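You operate a simulated robot arm through the tools that you are given. There is no shell and no other tool.

You run a simulated robot arm. Do the job below in one go: nothing can be reset, and whatever is moved stays where it is left.

## Task
Gauge the silver screw tip on the anvil and lay it in the tray that the display names.
Fine: park the gauge arm again; leave the other tip where it is. Set down upright: what you pick out. Where these are worked on the way, their far stop is far enough and under half their travel is too little: gauge arm.

The check looks at the end state, three seconds after you hand in, the way a careful person would. Anything else that was tipped, shoved, dropped, spilled or broken makes it a failure.

## Robot
A 6-joint arm with a two-finger gripper, fixed in place. Base frame: the origin is at the foot of the arm, x ahead of it, y to its left, z up; the work surface is at about z = 0. Readings come in m, rad, newtons and seconds.
With the tool pointing down near the work surface it reaches from about 0.18 to 0.48 m from the base axis. Its first joint turns from -1.152 to 1.152 rad. Payload 1.76 kg.
The TCP is the grasp point between the finger pads, 0.029 m short of the fingertips. In the tool frame z runs along the fingers and y along their closing line. The gripper opens to 0.082 m; its body begins 0.058 m behind the TCP.
Orientation is that of the tool frame in the base frame, as a unit quaternion [w, x, y, z]. With the fingers straight down and closing along the base's y, the tool's x points along the base's -x, its y along +y and its z along -z.

## Interface
- The arm moves only by the tool send_rows. Its argument "plan" is a list of rows, each a list of 7 numbers: the finger opening in m, from 0 to 0.082, then the shift along the tool's x, y, z in m, then the turn, a rotation vector about the tool's x, y, z in rad. In form: [[grip, tx, ty, tz, ax, ay, az], ...]. A call has 1 to 20 rows; each row is the pose to reach, as a shift and turn from the pose commanded when the call began, along the tool's axes at that moment. Each row takes 0.2 s and may step no farther than 0.05 m and 0.15 rad from the row before; otherwise, or with a gripper value out of range, the whole call is refused. Where a pose cannot be reached the arm comes as near as it can. A force on the tool above 70 N (or 10 N above the force at the start of the call, whichever is more), or a blocked arm, ends the call early, and 0.2 s more pass. The fingers move at their own pace (about 0.2035 m/s each) and stop on an object; they squeeze with about 34 N. The grip force told is the motor's: it shows also when the fingers shut on nothing. Time passes only in rows, and 0.2 s behind the last, so rows that repeat a pose let the fingers close. It gives the time, the measured TCP pose, the force on the tool (base axes), the opening and the grip force at its end, in the units of the frame above (readings bear some noise), with the torque about the TCP (base axes, N m) and any sound that the robot's microphone picked up, and new pictures: "views" is both (left out), scene, wrist or none.
- Cameras (640 x 400 px; columns grow to the right, rows downward): "scene" is fixed at [0.0678, 0.3496, 0.4395]; the picture's right is [-0.59, -0.81, 0.00], its down [-0.45, 0.33, -0.83] and it looks along [0.66, -0.49, -0.56] (base axes); focal length 214 px, centre (320, 200). "wrist" rides on the gripper at [0.079, 0.004, -0.089] in the tool frame; the picture's right is [-0.05, 1.00, 0.00], its down [-0.71, -0.04, -0.71] and it looks along [-0.71, -0.04, 0.71] (tool axes); focal length 256 px, centre (320, 200). There is no depth. A picture from a camera that has moved, and an enlarged one, comes with that camera's place and axes in the base frame and with its lens. The place of the scene camera against the robot may be out by one fixed shift of up to 0.018 m in any direction.
- zoom(camera, box): a new picture of the part [left, top, right, bottom] of that camera's present view, enlarged. The clock stands still meanwhile.
- close_job(): hands the job in; it is judged then, once.

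Nothing tells you positions but the pictures and the camera data. Unless the task says otherwise, let go and move clear before handing in.

The tools are called after "Call:" by a JSON object that holds its "name" and its "arguments". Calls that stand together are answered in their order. send_rows: Moves the arm, as the interface text tells. Its arguments: {"type":"object","properties":{"plan":{"type":"array","items":{"type":"array","items":{"type":"number"}}},"views":{"type":"string","enum":["both","scene","wrist","none"]}},"required":["plan"]} The other tools are called the same way: zoom (camera, box) takes an enlarged picture of a part of a camera's view; close_job () hands the job in.

At the start:

```text
clock: 0.0
tool_pos: [0.2083, 0.1229, 0.35]
ee_rot: [0.001, -0.001, 1.0, 0.001]
wrist_force: [-0.2, -0.3, -0.6]
wrist_torque: [0.0, -0.01, -0.01]
opening: 0.0819
grasp_force: 0.1
```

scene: 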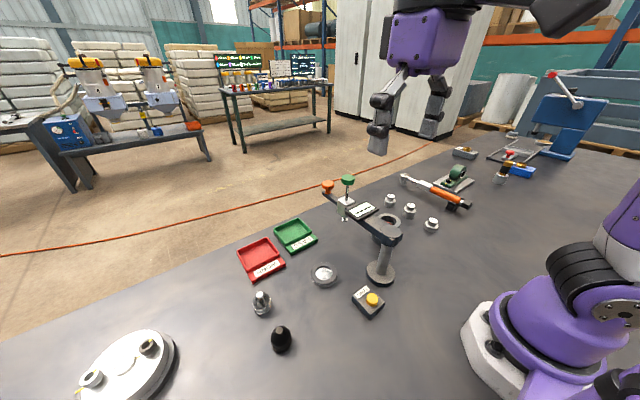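
wrist: 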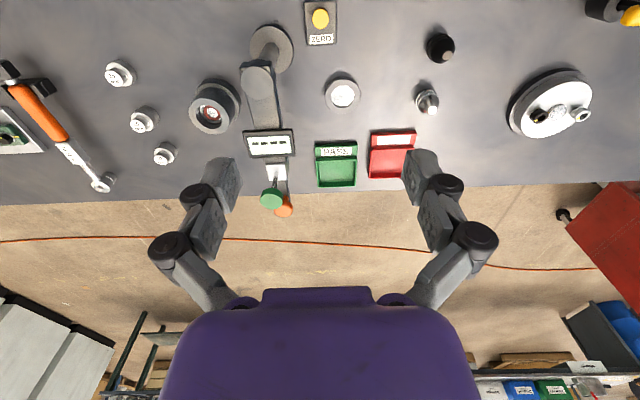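

I see a gauge on a post with an arm, an anvil ring, a green and a red tray, a silver tip and a black tip, a ZERO button. I will zoom in on the details first.

Call:
{"name": "zoom", "arguments": {"camera": "scene", "box": [300, 160, 460, 260]}}

Call:
{"name": "zoom", "arguments": {"camera": "scene", "box": [220, 210, 400, 360]}}

Call:
{"name": "zoom", "arguments": {"camera": "wrist", "box": [180, 0, 360, 230]}}

Call:
{"name": "zoom", "arguments": {"camera": "wrist", "box": [300, 0, 480, 200]}}

```text
4.00 times, centred on (380, 210) of scene
camera zoom: at [0.0678, 0.3496, 0.4395], right [-0.59, -0.81, 0.0], down [-0.45, 0.33, -0.83], along [0.66, -0.49, -0.56], focal length 858 px, centre (80, 160)
```

zoom: 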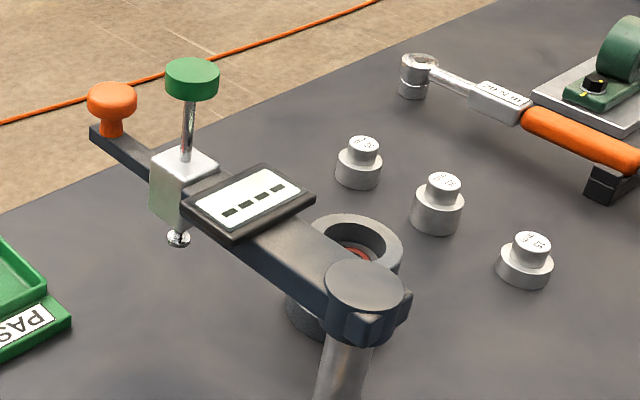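

```text
2.67 times, centred on (310, 285) of scene
camera zoom: at [0.0678, 0.3496, 0.4395], right [-0.59, -0.81, 0.0], down [-0.45, 0.33, -0.83], along [0.66, -0.49, -0.56], focal length 572 px, centre (347, -27)
```

zoom: 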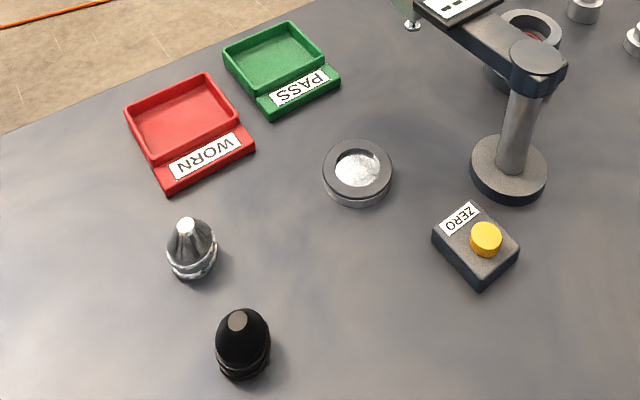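

```text
1.74 times, centred on (270, 115) of wrist
camera zoom: at [0.1299, 0.128, 0.4396], right [0.05, 1.0, 0.0], down [0.7, -0.04, 0.71], along [0.71, -0.04, -0.71], focal length 445 px, centre (407, 348)
```

zoom: 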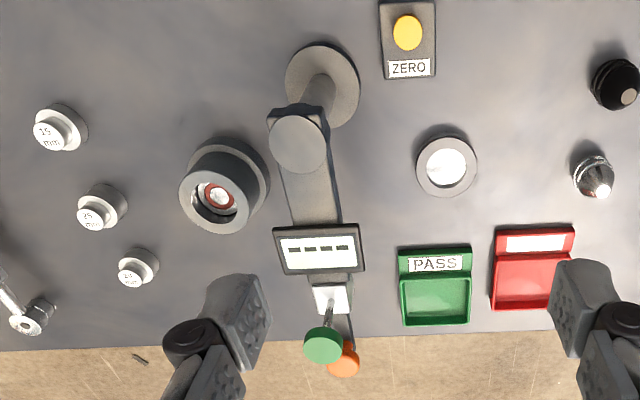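

```text
2.00 times, centred on (390, 100) of wrist
camera zoom: at [0.1299, 0.128, 0.4396], right [0.05, 1.0, 0.0], down [0.7, -0.04, 0.71], along [0.71, -0.04, -0.71], focal length 512 px, centre (180, 400)
```

zoom: 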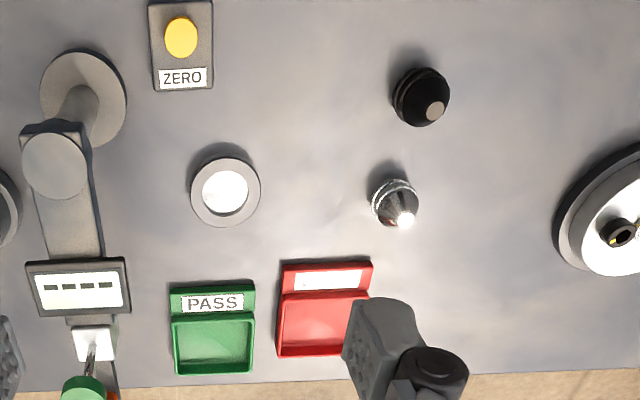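

I see the gauge arm parked pointing ahead of its post (post near [0.24, 0.05], orange handle knob near [0.44, 0.05, 0.15]), the anvil near [0.31, 0.156], and the silver tip near [0.333, 0.30]. I move the wrist camera in for a closer second view of the gauge head.

Call:
{"name": "send_rows", "arguments": {"plan": [[0.082, -0.014, -0.024, 0.033, 0, 0, 0], [0.082, -0.028, -0.049, 0.066, 0, 0, 0], [0.082, -0.042, -0.073, 0.1, 0, 0, 0], [0.082, -0.042, -0.073, 0.1, 0, 0, 0]], "views": "both"}}

Call:
{"name": "zoom", "arguments": {"camera": "wrist", "box": [220, 60, 420, 310]}}

```text
clock: 1.0
tool_pos: [0.2506, 0.048, 0.2498]
ee_rot: [0.002, -0.001, 1.0, 0.001]
wrist_force: [0.3, -0.7, -0.3]
wrist_torque: [0.02, -0.01, 0.01]
opening: 0.0821
grasp_force: 0.0
camera wrist: at [0.1715, 0.0521, 0.3401], right [0.05, 1.0, 0.0], down [0.7, -0.04, 0.71], along [0.71, -0.04, -0.71], focal length 256 px, centre (320, 200)
```

scene: 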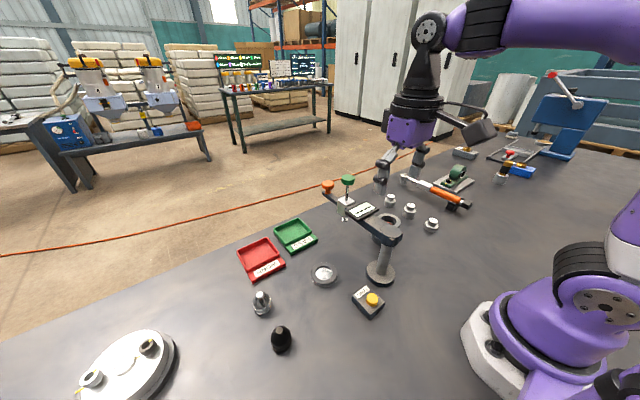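
wrist: 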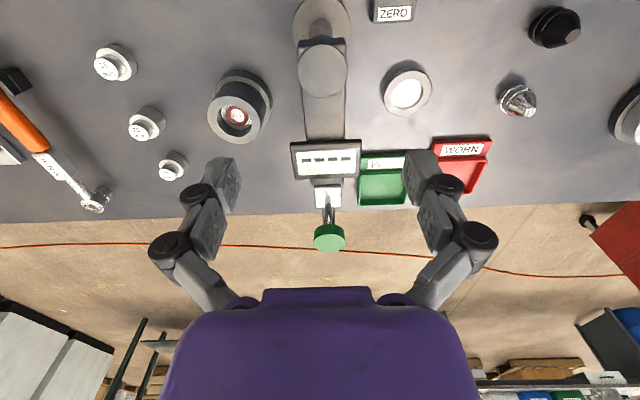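

```text
1.60 times, centred on (320, 185) of wrist
camera zoom: at [0.1715, 0.0521, 0.3401], right [0.05, 1.0, 0.0], down [0.7, -0.04, 0.71], along [0.71, -0.04, -0.71], focal length 410 px, centre (320, 224)
```

zoom: 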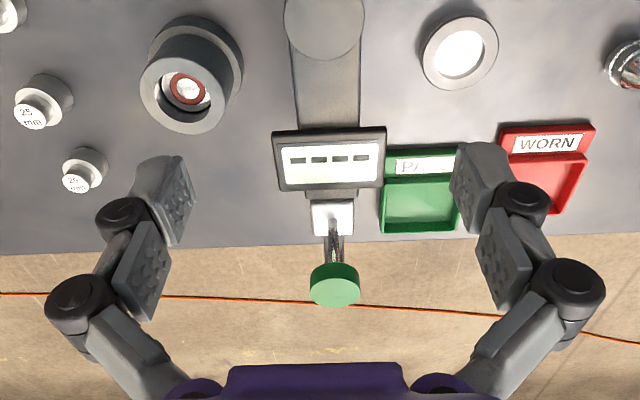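

The green plunger knob sits near [0.366, 0.051, 0.197] and hides the orange handle from this view. I move above the orange handle at the arm's end to see it between the fingers before going down on it.

Call:
{"name": "send_rows", "arguments": {"plan": [[0.082, -0.048, 0.001, 0.0, 0, 0, 0], [0.082, -0.096, 0.002, 0.0, 0, 0, 0], [0.082, -0.144, 0.002, 0.0, 0, 0, 0], [0.082, -0.189, 0.002, 0.0, 0, 0, 0], [0.082, -0.189, 0.002, 0.01, 0, 0, 0]], "views": "both"}}

Call:
{"name": "zoom", "arguments": {"camera": "wrist", "box": [220, 0, 420, 250]}}

Call:
{"name": "zoom", "arguments": {"camera": "scene", "box": [280, 120, 440, 220]}}

```text
clock: 2.2
tool_pos: [0.4227, 0.0521, 0.238]
ee_rot: [0.0, 0.0, 1.0, 0.001]
wrist_force: [-0.2, 0.5, 0.2]
wrist_torque: [0.02, 0.01, 0.0]
opening: 0.0819
grasp_force: 0.1
out of reach, approached as far as the arm can: row 4, 5
camera wrist: at [0.3439, 0.0551, 0.3287], right [0.05, 1.0, 0.0], down [0.71, -0.04, 0.71], along [0.71, -0.04, -0.71], focal length 256 px, centre (320, 200)
```

scene: 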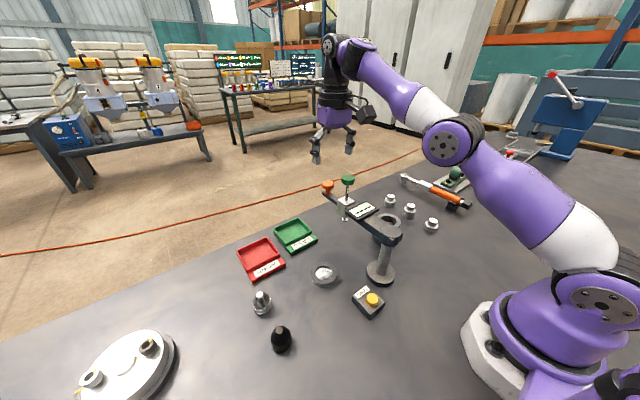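
wrist: 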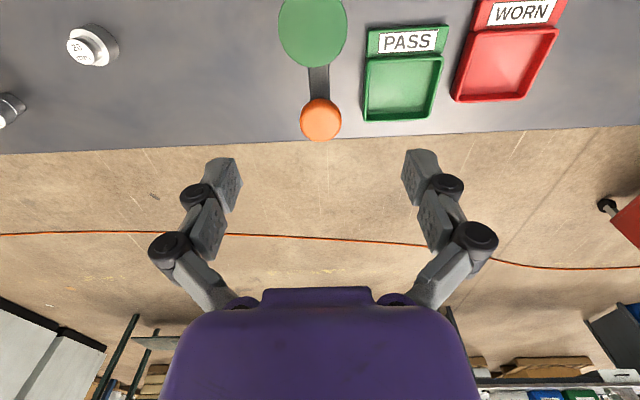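

```text
1.60 times, centred on (320, 125) of wrist
camera zoom: at [0.3439, 0.0551, 0.3287], right [0.05, 1.0, 0.0], down [0.71, -0.04, 0.71], along [0.71, -0.04, -0.71], focal length 410 px, centre (320, 320)
```

zoom: 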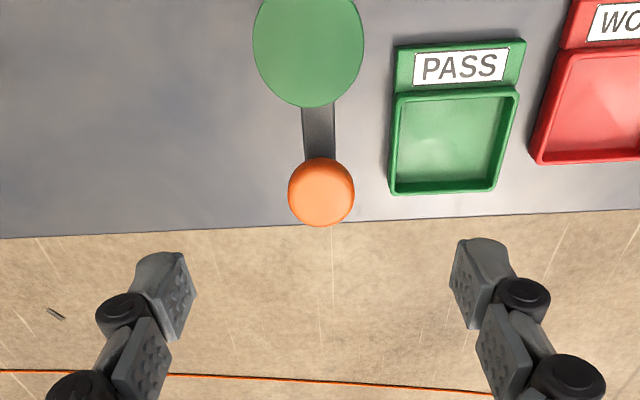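

```text
4.00 times, centred on (360, 170) of scene
camera zoom: at [0.0678, 0.3496, 0.4395], right [-0.59, -0.81, 0.0], down [-0.45, 0.33, -0.83], along [0.66, -0.49, -0.56], focal length 858 px, centre (160, 320)
```

zoom: 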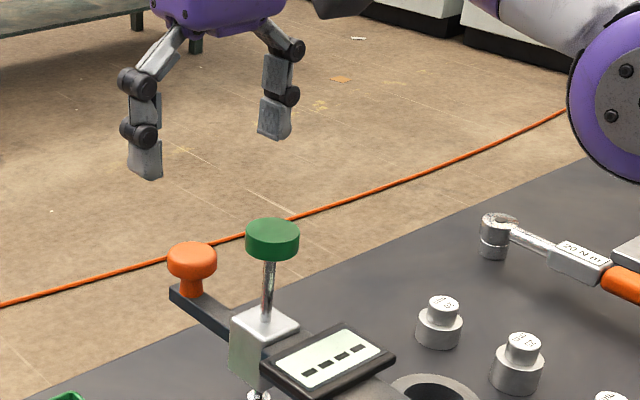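

The orange handle knob is near [0.445, 0.050, 0.137], about 32 mm wide, between the open fingers' line. The reach at this height stopped short, so I lower straight down a bit first and check the position.

Call:
{"name": "send_rows", "arguments": {"plan": [[0.082, 0.0, 0.0, 0.025, 0, 0, 0], [0.082, 0.0, 0.0, 0.05, 0, 0, 0], [0.082, 0.0, 0.0, 0.05, 0, 0, 0]], "views": "wrist"}}

```text
clock: 3.0
tool_pos: [0.4236, 0.0485, 0.1896]
ee_rot: [0.0, -0.001, 1.0, 0.0]
wrist_force: [0.4, -0.3, 0.0]
wrist_torque: [0.0, 0.02, 0.01]
opening: 0.0818
grasp_force: 0.0
camera wrist: at [0.3436, 0.0541, 0.279], right [0.05, 1.0, 0.0], down [0.7, -0.04, 0.71], along [0.71, -0.04, -0.71], focal length 256 px, centre (320, 200)
```

wrist: 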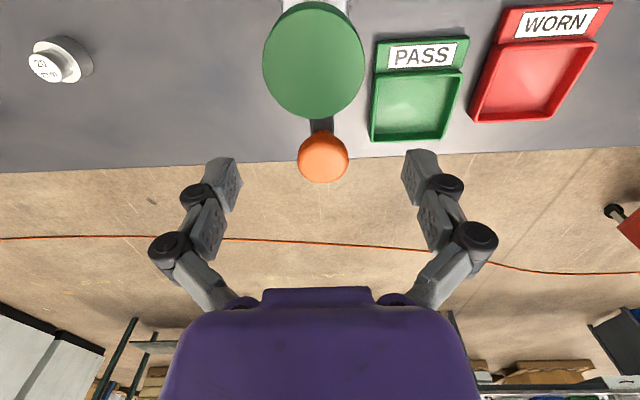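

The knob is centred between the fingers at x≈0.445. I go forward and down so the pads straddle it, then close to a loose cage just around the knob.

Call:
{"name": "send_rows", "arguments": {"plan": [[0.082, -0.005, 0.0, 0.02, 0, 0, 0], [0.082, -0.015, 0.0, 0.037, 0, 0, 0], [0.082, -0.0215, 0.0, 0.05, 0, 0, 0], [0.082, -0.0215, 0.0, 0.05, 0, 0, 0], [0.045, -0.0215, 0.0, 0.05, 0, 0, 0], [0.045, -0.0215, 0.0, 0.05, 0, 0, 0]], "views": "both"}}

Call:
{"name": "zoom", "arguments": {"camera": "scene", "box": [260, 130, 420, 230]}}

```text
clock: 4.4
tool_pos: [0.4417, 0.0503, 0.1394]
ee_rot: [0.001, -0.001, 1.0, 0.001]
wrist_force: [0.7, 0.6, -0.7]
wrist_torque: [0.0, -0.03, -0.02]
opening: 0.0452
grasp_force: 0.0
camera wrist: at [0.3621, 0.0558, 0.2285], right [0.05, 1.0, 0.0], down [0.7, -0.04, 0.71], along [0.71, -0.04, -0.71], focal length 256 px, centre (320, 200)
```

scene: 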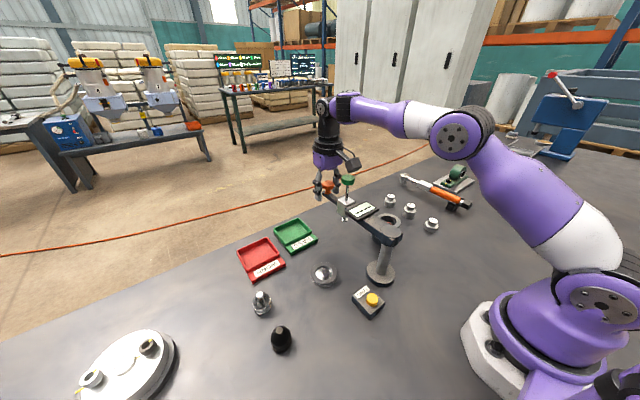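
wrist: 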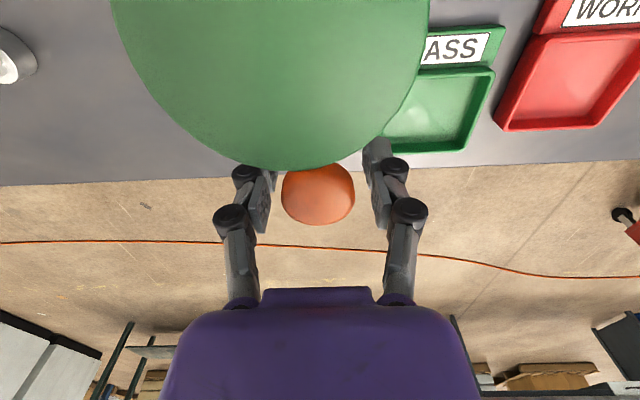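

```text
4.00 times, centred on (340, 180) of scene
camera zoom: at [0.0678, 0.3496, 0.4395], right [-0.59, -0.81, 0.0], down [-0.45, 0.33, -0.83], along [0.66, -0.49, -0.56], focal length 858 px, centre (240, 280)
```

zoom: 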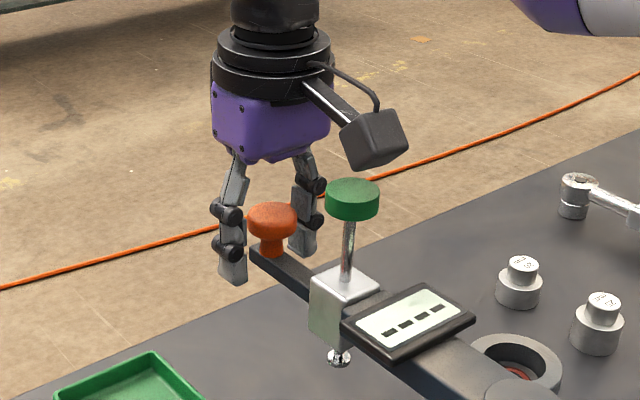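

The fingers loosely straddle the orange knob, and the camera housing clears the green knob. I now swing the gauge arm toward the anvil along its arc about the post, with matching tool yaw, to check the empty gauge first.

Call:
{"name": "send_rows", "arguments": {"plan": [[0.045, 0.0, 0.0, -0.003, 0, 0, 0], [0.045, 0.00102, 0.02032, -0.003, 0, 0, -0.1], [0.045, 0.00406, 0.04043, -0.003, 0, 0, -0.2], [0.045, 0.00909, 0.06014, -0.003, 0, 0, -0.3], [0.045, 0.01606, 0.07925, -0.003, 0, 0, -0.4], [0.045, 0.01606, 0.07925, -0.003, 0, 0, -0.4]], "views": "both"}}

Call:
{"name": "zoom", "arguments": {"camera": "scene", "box": [240, 130, 420, 280]}}

```text
clock: 5.8
tool_pos: [0.4288, 0.1307, 0.1406]
ee_rot: [0.001, -0.201, 0.98, 0.001]
wrist_force: [-0.9, -0.7, 0.4]
wrist_torque: [0.01, 0.0, 0.03]
opening: 0.0452
grasp_force: 0.1
camera wrist: at [0.3539, 0.1035, 0.2308], right [-0.34, 0.94, 0.0], down [0.66, 0.24, 0.71], along [0.67, 0.24, -0.71], focal length 256 px, centre (320, 200)
```

scene: 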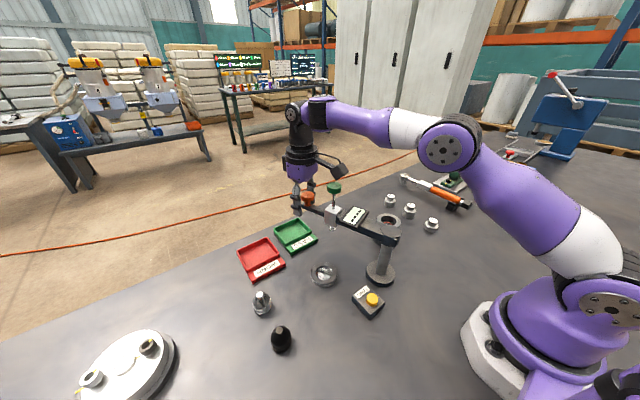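
wrist: 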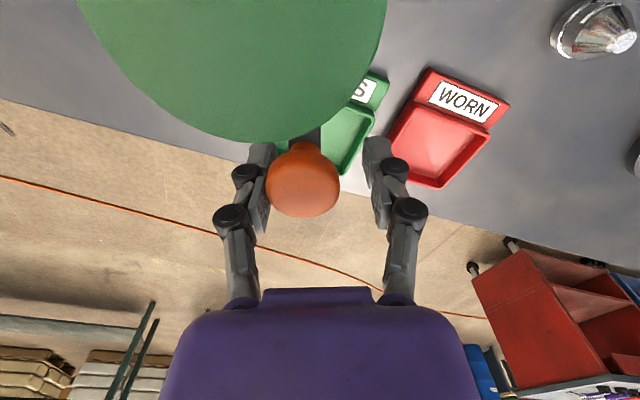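

```text
2.67 times, centred on (330, 205) of scene
camera zoom: at [0.0678, 0.3497, 0.4395], right [-0.59, -0.81, 0.0], down [-0.45, 0.33, -0.83], along [0.66, -0.49, -0.56], focal length 572 px, centre (293, 187)
```

zoom: 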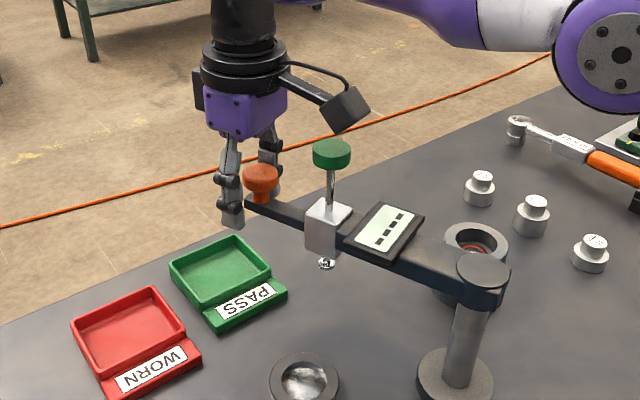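

The arm swings freely with the knob in the cage. I continue along the arc toward the anvil.

Call:
{"name": "send_rows", "arguments": {"plan": [[0.045, 0.00102, 0.02032, 0, 0, 0, -0.1], [0.045, 0.00406, 0.04043, 0, 0, 0, -0.2], [0.045, 0.00909, 0.06014, 0, 0, 0, -0.3], [0.045, 0.01606, 0.07925, 0, 0, 0, -0.4], [0.045, 0.02025, 0.0885, 0, 0, 0, -0.45], [0.045, 0.02491, 0.09756, 0, 0, 0, -0.5], [0.045, 0.02491, 0.09756, 0, 0, 0, -0.5]], "views": "both"}}

Call:
{"name": "zoom", "arguments": {"camera": "scene", "box": [220, 160, 420, 310]}}

```text
clock: 7.4
tool_pos: [0.3671, 0.2112, 0.1407]
ee_rot: [0.001, -0.436, 0.9, 0.001]
wrist_force: [0.1, 0.2, 0.0]
wrist_torque: [-0.02, -0.02, -0.01]
opening: 0.045
grasp_force: 0.1
camera wrist: at [0.3146, 0.1523, 0.2307], right [-0.75, 0.66, 0.0], down [0.47, 0.53, 0.71], along [0.47, 0.53, -0.71], focal length 256 px, centre (320, 200)
```

scene: 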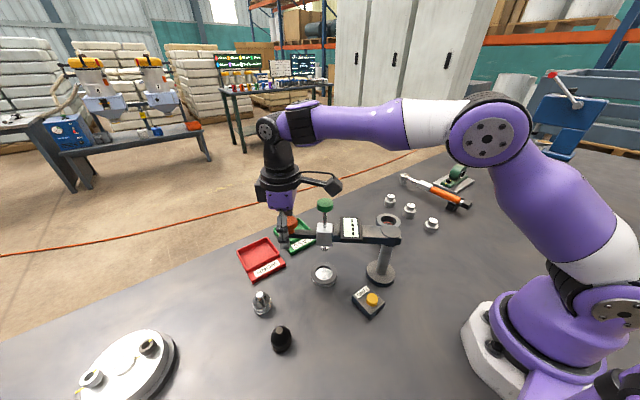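
wrist: 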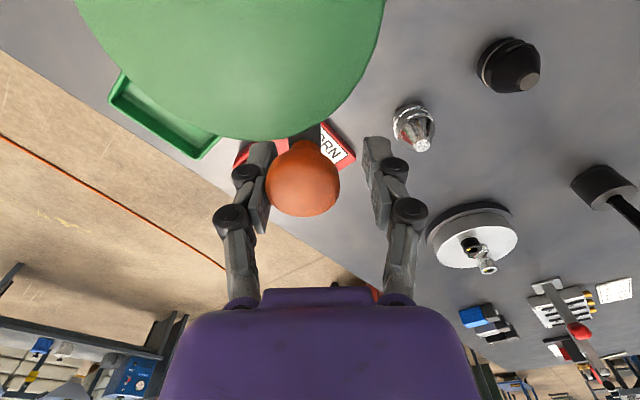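

```text
2.67 times, centred on (320, 235) of scene
camera zoom: at [0.0678, 0.3496, 0.4395], right [-0.59, -0.81, 0.0], down [-0.45, 0.33, -0.83], along [0.66, -0.49, -0.56], focal length 572 px, centre (320, 107)
```

zoom: 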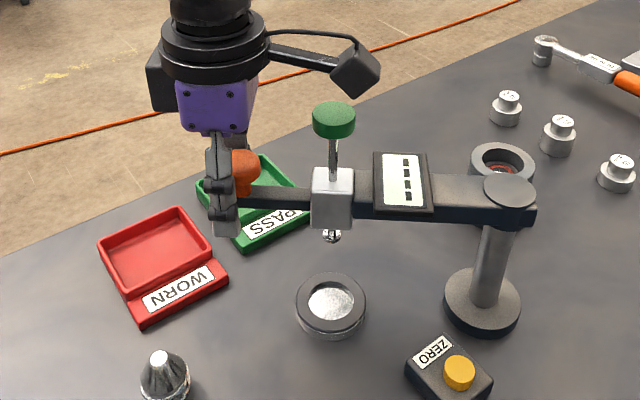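

The plunger now appears nearly over the anvil. I keep going in small steps to feel for the stop.

Call:
{"name": "send_rows", "arguments": {"plan": [[0.045, 9e-05, 0.0061, 0, 0, 0, -0.03], [0.045, 0.00037, 0.0122, 0, 0, 0, -0.06], [0.045, 0.00082, 0.01829, 0, 0, 0, -0.09], [0.045, 0.00146, 0.02436, 0, 0, 0, -0.12], [0.045, 0.00228, 0.03041, 0, 0, 0, -0.15], [0.045, 0.00328, 0.03643, 0, 0, 0, -0.18]], "views": "both"}}

Call:
{"name": "zoom", "arguments": {"camera": "scene", "box": [220, 160, 420, 310]}}

```text
clock: 8.8
tool_pos: [0.3376, 0.2286, 0.14]
ee_rot: [0.001, -0.511, 0.859, 0.0]
wrist_force: [52.5, -27.7, -28.1]
wrist_torque: [0.8, 1.23, 0.31]
opening: 0.0695
grasp_force: 18.4
camera wrist: at [0.2961, 0.1606, 0.2295], right [-0.85, 0.52, 0.0], down [0.37, 0.6, 0.71], along [0.37, 0.6, -0.71], focal length 256 px, centre (320, 200)
```

scene: 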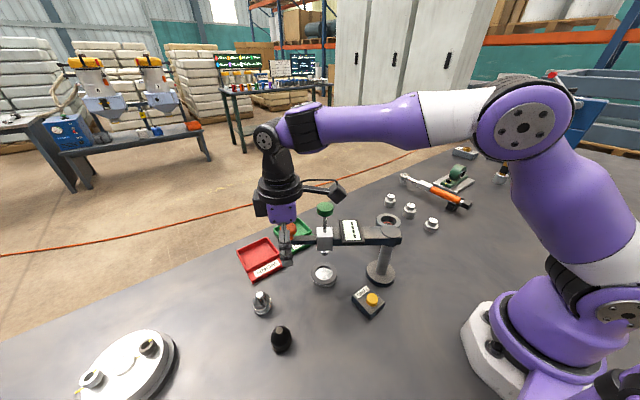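
wrist: 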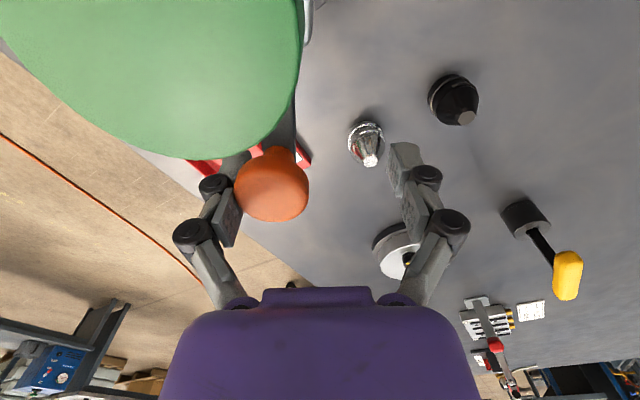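

```text
2.67 times, centred on (320, 235) of scene
camera zoom: at [0.068, 0.3496, 0.4394], right [-0.59, -0.8, 0.0], down [-0.45, 0.33, -0.83], along [0.66, -0.49, -0.56], focal length 572 px, centre (320, 107)
```

zoom: 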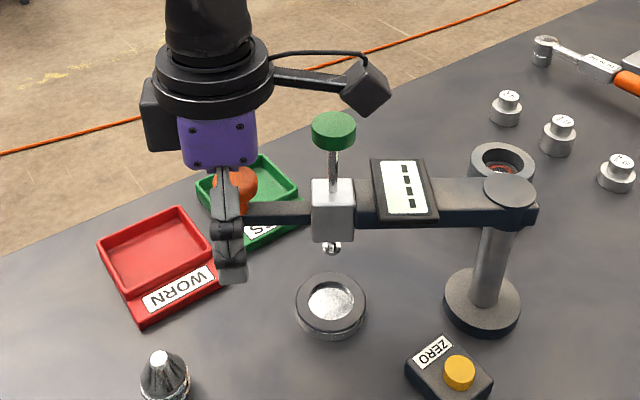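

The arm has reached its far stop (the force rose and the fingers were pushed wider). I back off at once to relieve the load and look at the display.

Call:
{"name": "send_rows", "arguments": {"plan": [[0.06, 0.0004, -0.012, 0, 0, 0, 0.06], [0.06, 0.0012, -0.022, 0, 0, 0, 0.11], [0.06, 0.0012, -0.022, 0, 0, 0, 0.11]], "views": "both"}}

Call:
{"name": "zoom", "arguments": {"camera": "scene", "box": [260, 180, 420, 300]}}

```text
clock: 9.6
tool_pos: [0.3547, 0.219, 0.1425]
ee_rot: [0.001, -0.467, 0.884, 0.001]
wrist_force: [0.2, 1.2, 0.5]
wrist_torque: [-0.02, 0.03, 0.0]
opening: 0.0602
grasp_force: 0.0
camera wrist: at [0.3061, 0.1564, 0.231], right [-0.79, 0.61, 0.0], down [0.43, 0.56, 0.71], along [0.43, 0.56, -0.7], focal length 256 px, centre (320, 200)
```

scene: 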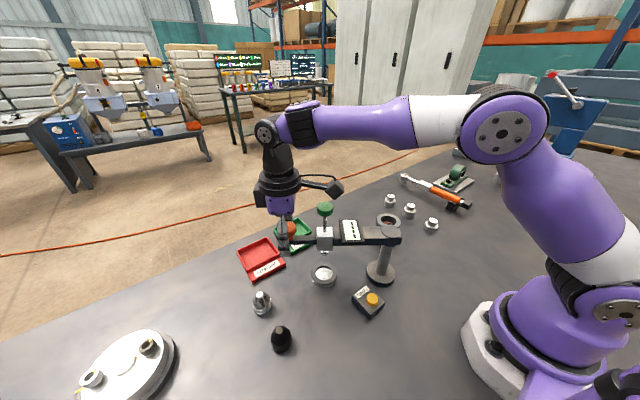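
wrist: 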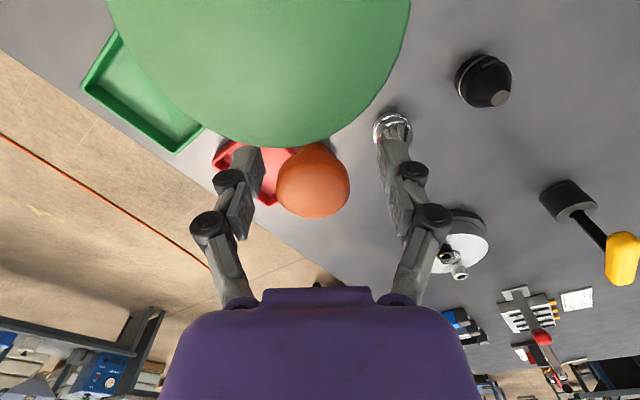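

```text
3.33 times, centred on (340, 240) of scene
camera zoom: at [0.0678, 0.3496, 0.4395], right [-0.59, -0.81, 0.0], down [-0.45, 0.33, -0.83], along [0.66, -0.49, -0.56], focal length 715 px, centre (253, 67)
```

zoom: 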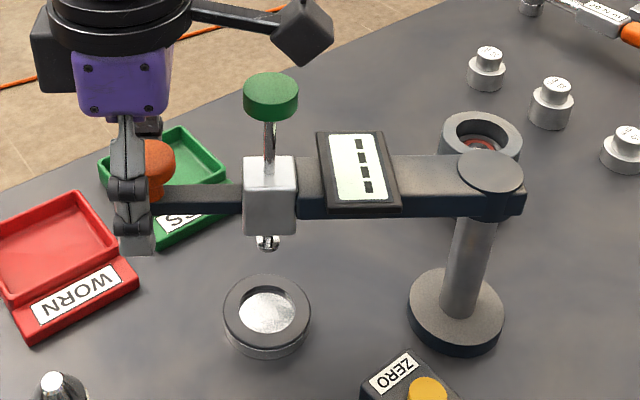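

The arm rests at its far stop over the anvil and the display still shows "----". I release the orange knob, rise, and go above the green plunger knob with closed fingers to see its exact place.

Call:
{"name": "send_rows", "arguments": {"plan": [[0.075, 0, 0, -0.01, 0, 0, 0], [0.075, 0, 0, -0.05, 0, 0, 0], [0.075, 0, 0, -0.09, 0, 0, 0], [0.075, 0, 0, -0.125, 0, 0, 0], [0.04, 0.03, 0, -0.13, 0, 0, 0], [0.0, 0.055, 0, -0.13, 0, 0, 0], [0.0, 0.0788, 0, -0.13, 0, 0, 0], [0.0, 0.0788, 0, -0.13, 0, 0, 0]], "views": "both"}}

Call:
{"name": "zoom", "arguments": {"camera": "scene", "box": [240, 120, 420, 300]}}

```text
clock: 11.4
tool_pos: [0.3103, 0.1538, 0.2701]
ee_rot: [0.001, -0.466, 0.885, 0.0]
wrist_force: [-0.3, -0.1, 0.7]
wrist_torque: [0.01, 0.03, -0.01]
opening: 0.0
grasp_force: 28.9
out of reach, approached as far as the arm can: row 4
camera wrist: at [0.261, 0.0921, 0.3594], right [-0.79, 0.61, 0.0], down [0.43, 0.56, 0.71], along [0.43, 0.56, -0.7], focal length 256 px, centre (320, 200)
```

scene: 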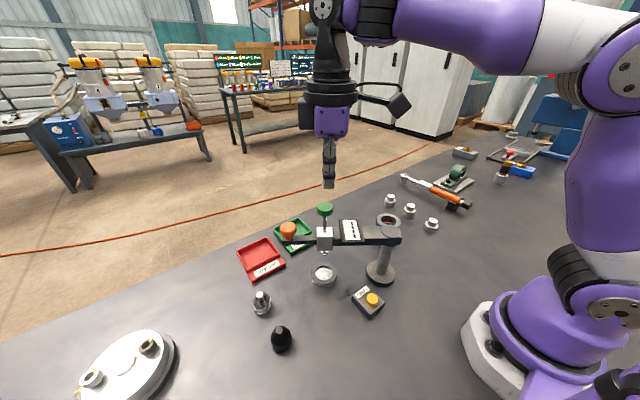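
wrist: 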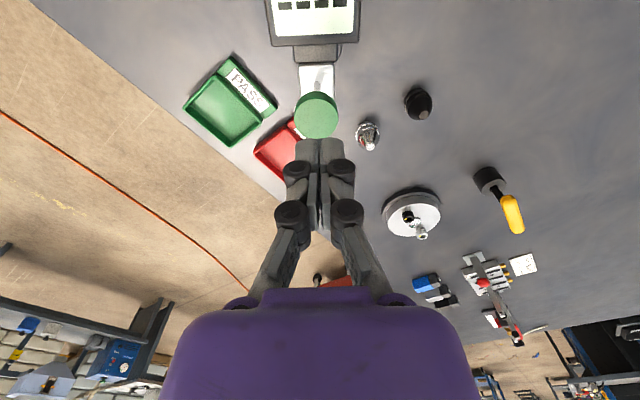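

```text
2.22 times, centred on (330, 210) of scene
camera zoom: at [0.0678, 0.3496, 0.4395], right [-0.59, -0.81, 0.0], down [-0.45, 0.33, -0.83], along [0.66, -0.49, -0.56], focal length 477 px, centre (298, 178)
```

zoom: 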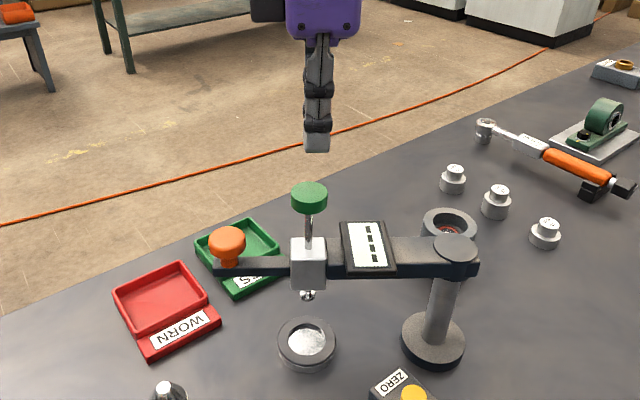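

The closed fingers are right above the green knob. I press it down gently about a centimetre to see how it behaves and whether the display reacts on the empty anvil.

Call:
{"name": "send_rows", "arguments": {"plan": [[0.0, -0.003, 0, 0.02, 0, 0, 0], [0.0, -0.003, 0, 0.032, 0, 0, 0], [0.0, -0.003, 0, 0.038, 0, 0, 0], [0.0, -0.003, 0, 0.043, 0, 0, 0], [0.0, -0.003, 0, 0.048, 0, 0, 0], [0.0, -0.003, 0, 0.052, 0, 0, 0]], "views": "scene"}}

Call:
{"name": "zoom", "arguments": {"camera": "scene", "box": [260, 180, 420, 300]}}

```text
clock: 12.8
tool_pos: [0.3103, 0.1574, 0.2202]
ee_rot: [0.002, -0.467, 0.884, 0.0]
wrist_force: [0.5, 0.0, 0.2]
wrist_torque: [-0.07, -0.02, -0.03]
opening: 0.0065
grasp_force: 29.2
```

scene: 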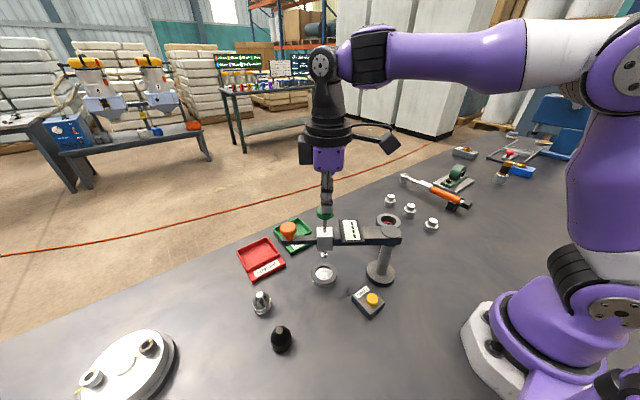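

```text
3.33 times, centred on (340, 240) of scene
camera zoom: at [0.0678, 0.3496, 0.4395], right [-0.59, -0.81, 0.0], down [-0.45, 0.33, -0.83], along [0.66, -0.49, -0.56], focal length 715 px, centre (253, 67)
```

zoom: 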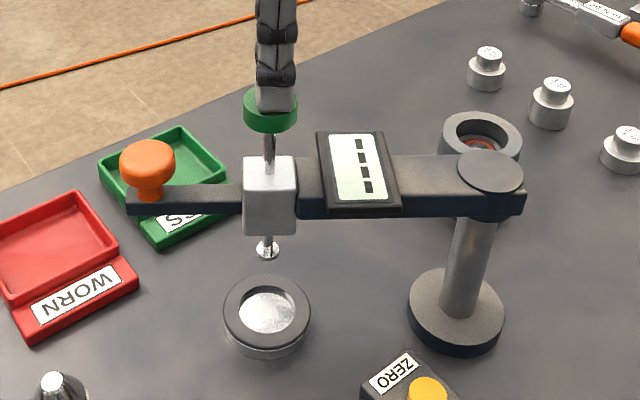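

The plunger moves down with almost no resistance. I press further in small steps and watch the force and display.

Call:
{"name": "send_rows", "arguments": {"plan": [[0.0, 0, 0, 0.006, 0, 0, 0], [0.0, 0, 0, 0.012, 0, 0, 0], [0.0, 0, 0, 0.018, 0, 0, 0], [0.0, 0, 0, 0.024, 0, 0, 0], [0.0, 0, 0, 0.024, 0, 0, 0]], "views": "scene"}}

Call:
{"name": "zoom", "arguments": {"camera": "scene", "box": [260, 180, 420, 300]}}

```text
clock: 14.0
tool_pos: [0.3116, 0.1578, 0.1962]
ee_rot: [0.001, -0.466, 0.885, 0.0]
wrist_force: [-0.1, 1.1, 0.7]
wrist_torque: [-0.01, 0.0, 0.0]
opening: 0.0059
grasp_force: 28.6
```

scene: 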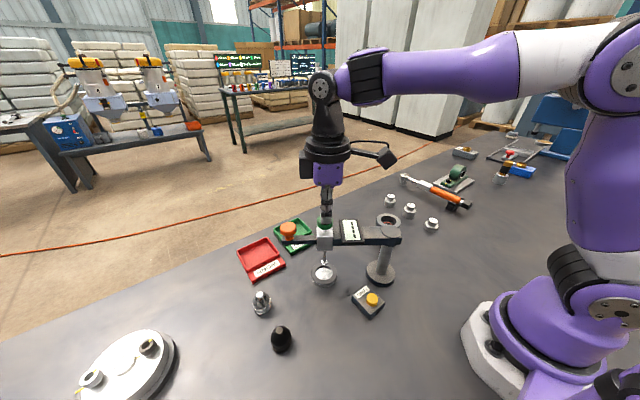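

```text
3.33 times, centred on (340, 240) of scene
camera zoom: at [0.0678, 0.3496, 0.4395], right [-0.59, -0.81, 0.0], down [-0.45, 0.33, -0.83], along [0.66, -0.49, -0.56], focal length 715 px, centre (253, 67)
```

zoom: 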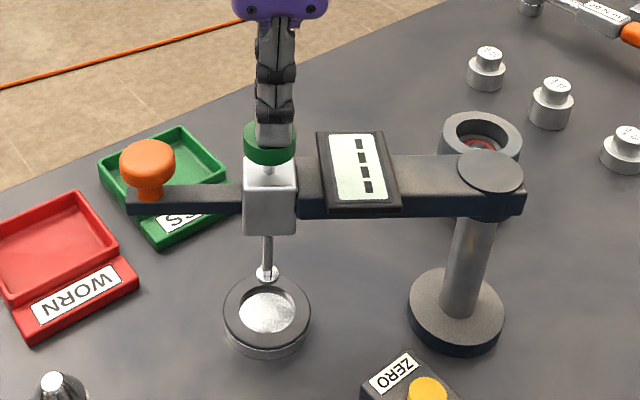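

The plunger is now low enough to see it can't reach the empty anvil, so nothing is measured there. I lift off and see whether the plunger springs back up.

Call:
{"name": "send_rows", "arguments": {"plan": [[0.0, 0, 0, -0.02, 0, 0, 0], [0.0, 0, 0, -0.05, 0, 0, 0], [0.0, 0, 0, -0.08, 0, 0, 0], [0.0, 0, 0, -0.08, 0, 0, 0]], "views": "both"}}

Call:
{"name": "zoom", "arguments": {"camera": "scene", "box": [260, 180, 420, 300]}}

```text
clock: 15.0
tool_pos: [0.3127, 0.1549, 0.2764]
ee_rot: [0.001, -0.466, 0.885, 0.001]
wrist_force: [-0.5, 0.7, -1.0]
wrist_torque: [0.0, 0.01, 0.01]
opening: 0.0
grasp_force: 29.2
camera wrist: at [0.2645, 0.094, 0.3661], right [-0.79, 0.61, 0.0], down [0.43, 0.56, 0.71], along [0.43, 0.56, -0.71], focal length 256 px, centre (320, 200)
```

scene: 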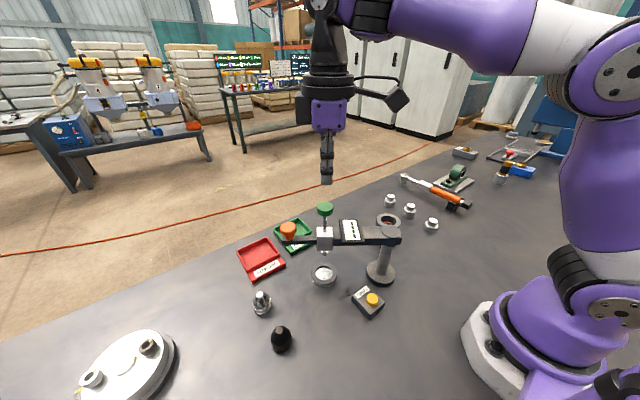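
wrist: 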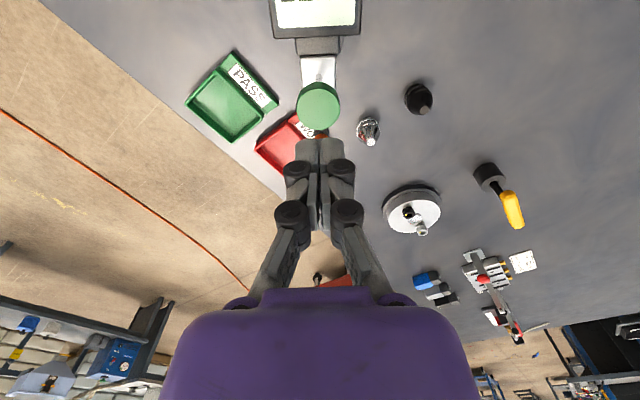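

```text
3.33 times, centred on (340, 240) of scene
camera zoom: at [0.0678, 0.3496, 0.4395], right [-0.59, -0.81, 0.0], down [-0.45, 0.33, -0.83], along [0.66, -0.49, -0.56], focal length 715 px, centre (253, 67)
```

zoom: 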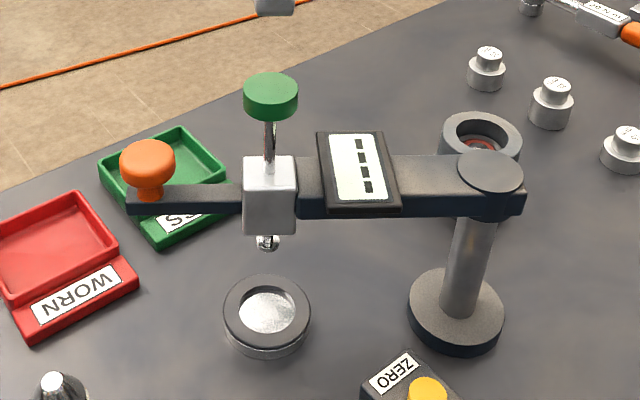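

The plunger springs back up and the display stays "----" with nothing on the anvil, so I will gauge with the tip in place. I go back to the orange knob and cage it again to park the arm before loading the anvil.

Call:
{"name": "send_rows", "arguments": {"plan": [[0.04, -0.005, 0, 0.0, 0, 0, 0], [0.075, -0.02, 0, 0.01, 0, 0, 0], [0.075, -0.045, 0, 0.035, 0, 0, 0], [0.075, -0.0758, 0, 0.06, 0, 0, 0], [0.075, -0.0758, 0, 0.1, 0, 0, 0], [0.075, -0.0758, 0, 0.134, 0, 0, 0], [0.075, -0.0758, 0, 0.134, 0, 0, 0], [0.04, -0.0758, 0, 0.134, 0, 0, 0], [0.04, -0.0758, 0, 0.134, 0, 0, 0]], "views": "both"}}

```text
clock: 17.0
tool_pos: [0.3551, 0.2171, 0.1428]
ee_rot: [0.001, -0.467, 0.885, 0.001]
wrist_force: [0.0, 0.5, 0.6]
wrist_torque: [0.02, 0.0, -0.01]
opening: 0.0398
grasp_force: 0.0
camera wrist: at [0.3075, 0.1558, 0.2317], right [-0.79, 0.61, 0.0], down [0.43, 0.56, 0.71], along [0.43, 0.56, -0.71], focal length 256 px, centre (320, 200)
```

scene: 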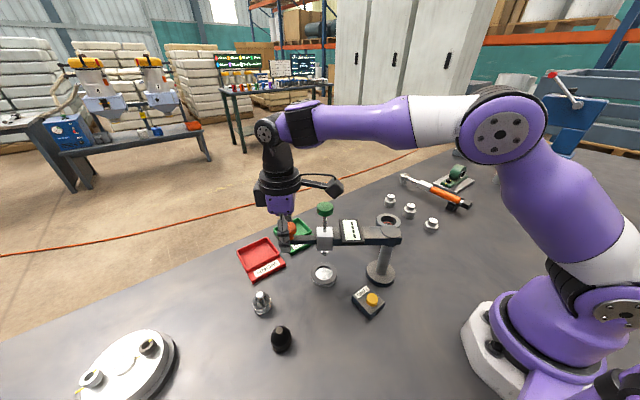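
wrist: 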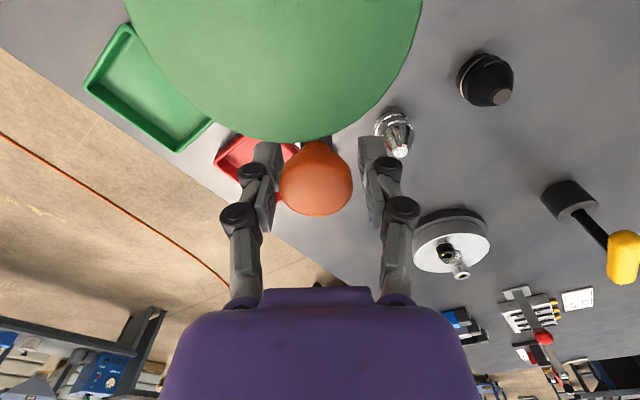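

The knob sits centred in the cage again. I swing the arm back along the arc to its parked direction.

Call:
{"name": "send_rows", "arguments": {"plan": [[0.04, 0.00102, -0.02032, 0, 0, 0, 0.1], [0.04, 0.00406, -0.04043, 0, 0, 0, 0.2], [0.04, 0.00909, -0.06014, 0, 0, 0, 0.3], [0.04, 0.01606, -0.07925, 0, 0, 0, 0.4], [0.04, 0.02491, -0.09756, 0, 0, 0, 0.5], [0.04, 0.03554, -0.1149, 0, 0, 0, 0.6], [0.04, 0.04785, -0.1311, 0, 0, 0, 0.7], [0.04, 0.06172, -0.14598, 0, 0, 0, 0.8], [0.04, 0.077, -0.15941, 0, 0, 0, 0.9], [0.04, 0.077, -0.15941, 0, 0, 0, 0.9]], "views": "both"}}

Call:
{"name": "zoom", "arguments": {"camera": "scene", "box": [260, 130, 420, 230]}}

```text
clock: 19.2
tool_pos: [0.4446, 0.0629, 0.1421]
ee_rot: [0.001, -0.036, 0.999, 0.0]
wrist_force: [0.9, -0.4, 0.2]
wrist_torque: [-0.02, 0.02, 0.02]
opening: 0.0399
grasp_force: 0.1
camera wrist: at [0.3639, 0.0628, 0.2311], right [-0.02, 1.0, 0.0], down [0.71, 0.01, 0.71], along [0.71, 0.01, -0.71], focal length 256 px, centre (320, 200)
```

scene: 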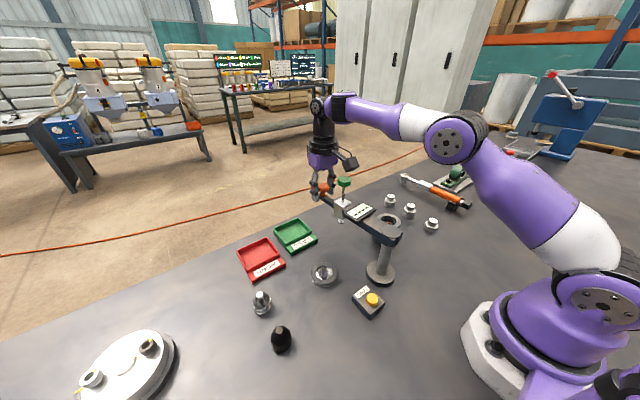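
wrist: 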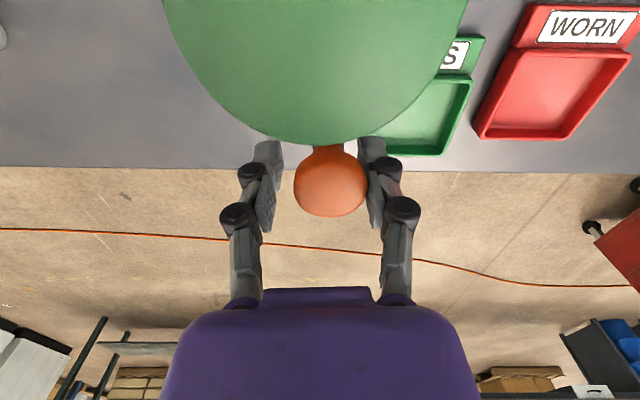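

```text
4.00 times, centred on (340, 180) of scene
camera zoom: at [0.0678, 0.3496, 0.4395], right [-0.59, -0.8, 0.0], down [-0.45, 0.33, -0.83], along [0.66, -0.49, -0.56], focal length 858 px, centre (240, 280)
```

zoom: 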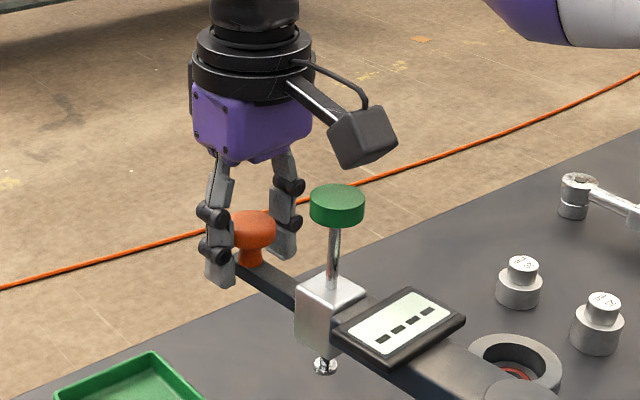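

Nearly parked: about 0.08 rad remains. I finish in small steps while watching the force.

Call:
{"name": "send_rows", "arguments": {"plan": [[0.04, 9e-05, -0.0061, 0, 0, 0, 0.03], [0.04, 0.00037, -0.0122, 0, 0, 0, 0.06], [0.04, 0.00065, -0.0163, 0, 0, 0, 0.072], [0.04, 0.00082, -0.0183, 0, 0, 0, 0.072], [0.04, 0.00082, -0.0183, 0, 0, 0, 0.072]], "views": "both"}}

Call:
{"name": "zoom", "arguments": {"camera": "scene", "box": [260, 130, 420, 230]}}

```text
clock: 20.4
tool_pos: [0.4434, 0.0446, 0.1421]
ee_rot: [0.0, 0.0, 1.0, 0.002]
wrist_force: [-0.2, 0.4, 0.4]
wrist_torque: [-0.03, -0.02, 0.0]
opening: 0.0401
grasp_force: 0.1
camera wrist: at [0.3637, 0.0513, 0.2316], right [0.05, 1.0, 0.0], down [0.7, -0.04, 0.71], along [0.71, -0.04, -0.71], focal length 256 px, centre (320, 200)
```

scene: 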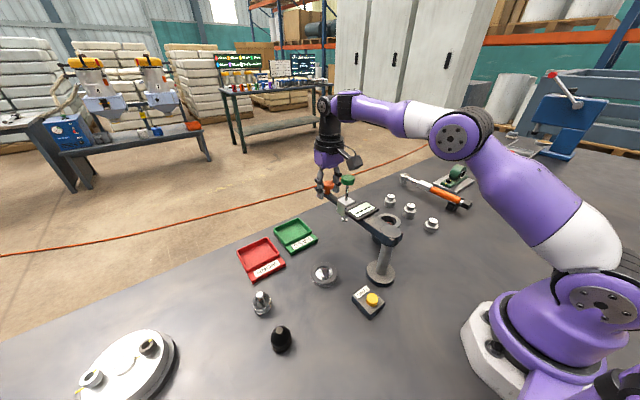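
wrist: 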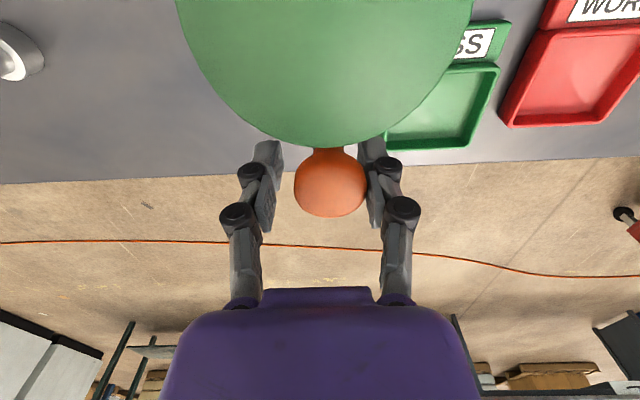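

```text
4.00 times, centred on (340, 180) of scene
camera zoom: at [0.0678, 0.3496, 0.4395], right [-0.59, -0.81, 0.0], down [-0.45, 0.33, -0.83], along [0.66, -0.49, -0.56], focal length 858 px, centre (240, 280)
```

zoom: 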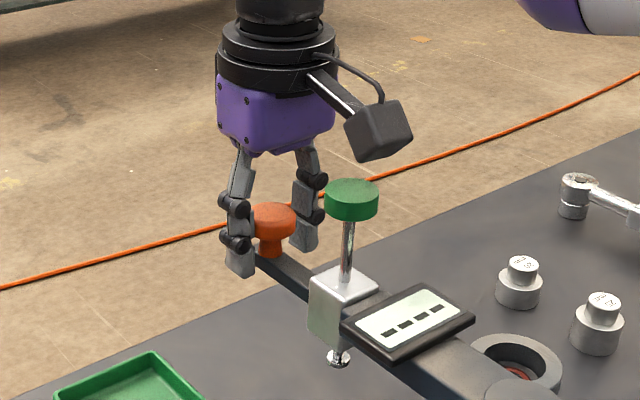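

The gauge arm is back in its parked position, matching the first picture. I release the knob, rise clear, and move over to look at the silver tip closely.

Call:
{"name": "send_rows", "arguments": {"plan": [[0.06, 0, 0.003, 0, 0, 0, 0], [0.082, 0, 0.004, -0.02, 0, 0, 0], [0.082, 0, 0.004, -0.05, 0, 0, 0], [0.082, 0, 0.045, -0.052, 0, 0, 0], [0.082, 0.01, 0.09, -0.052, 0, 0, -0.12], [0.082, 0.035, 0.13, -0.052, 0, 0, -0.26], [0.082, 0.07, 0.16, -0.05, 0, 0, -0.4], [0.082, 0.11, 0.18, -0.045, 0, 0, -0.54], [0.082, 0.15, 0.195, -0.025, 0, 0, -0.66], [0.082, 0.173, 0.195, -0.008, 0, 0, -0.745], [0.082, 0.173, 0.195, -0.008, 0, 0, -0.745]], "views": "both"}}

Call:
{"name": "zoom", "arguments": {"camera": "wrist", "box": [240, 90, 420, 230]}}

Call:
{"name": "zoom", "arguments": {"camera": "scene", "box": [230, 240, 350, 360]}}

```text
clock: 22.8
tool_pos: [0.2716, 0.2415, 0.1473]
ee_rot: [0.002, -0.363, 0.932, 0.0]
wrist_force: [0.1, -1.1, 0.4]
wrist_torque: [0.01, 0.01, -0.01]
opening: 0.0817
grasp_force: 0.0
out of reach, approached as far as the arm can: row 4, 5
camera wrist: at [0.2108, 0.1904, 0.2374], right [-0.64, 0.77, 0.0], down [0.54, 0.45, 0.71], along [0.55, 0.45, -0.7], focal length 256 px, centre (320, 200)
```

scene: 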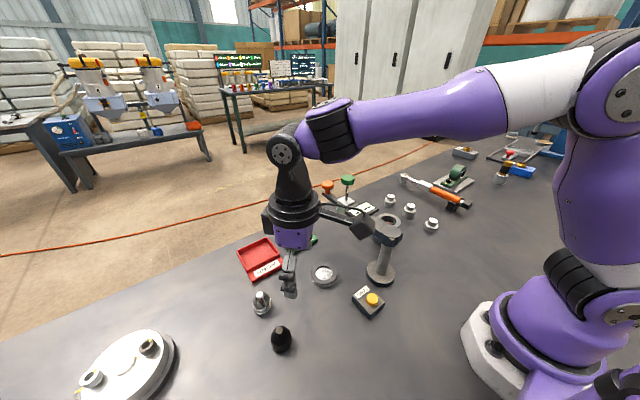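
wrist: 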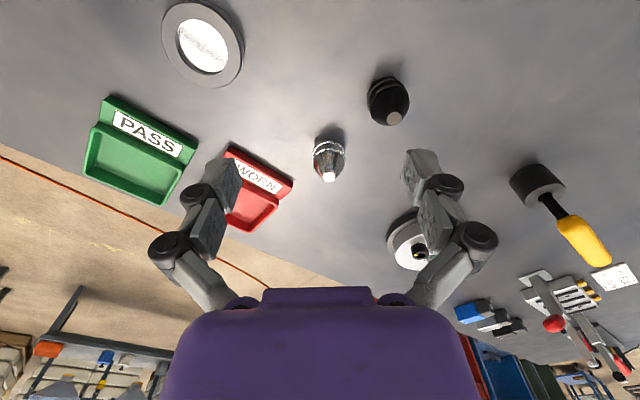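

```text
2.86 times, centred on (330, 160) of wrist
camera zoom: at [0.2108, 0.1904, 0.2374], right [-0.64, 0.77, 0.0], down [0.54, 0.45, 0.71], along [0.55, 0.45, -0.7], focal length 731 px, centre (291, 314)
```

zoom: 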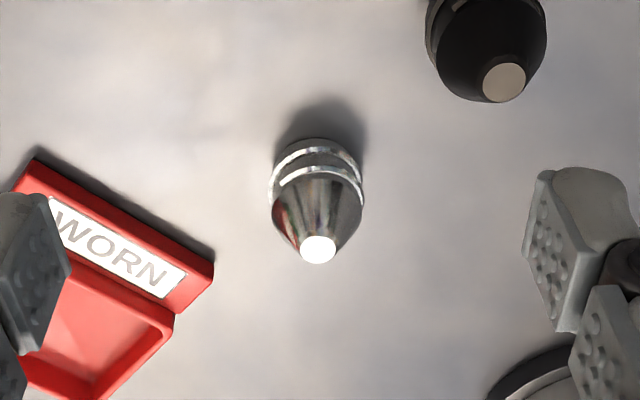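

```text
3.33 times, centred on (290, 300) of scene
camera zoom: at [0.0678, 0.3496, 0.4395], right [-0.59, -0.81, 0.0], down [-0.45, 0.33, -0.83], along [0.66, -0.49, -0.56], focal length 715 px, centre (420, -133)
```

zoom: 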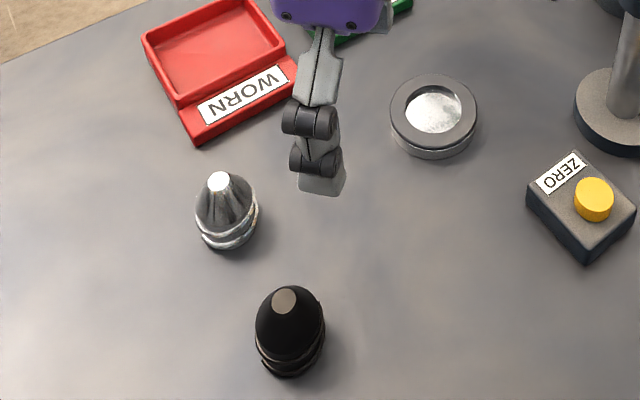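

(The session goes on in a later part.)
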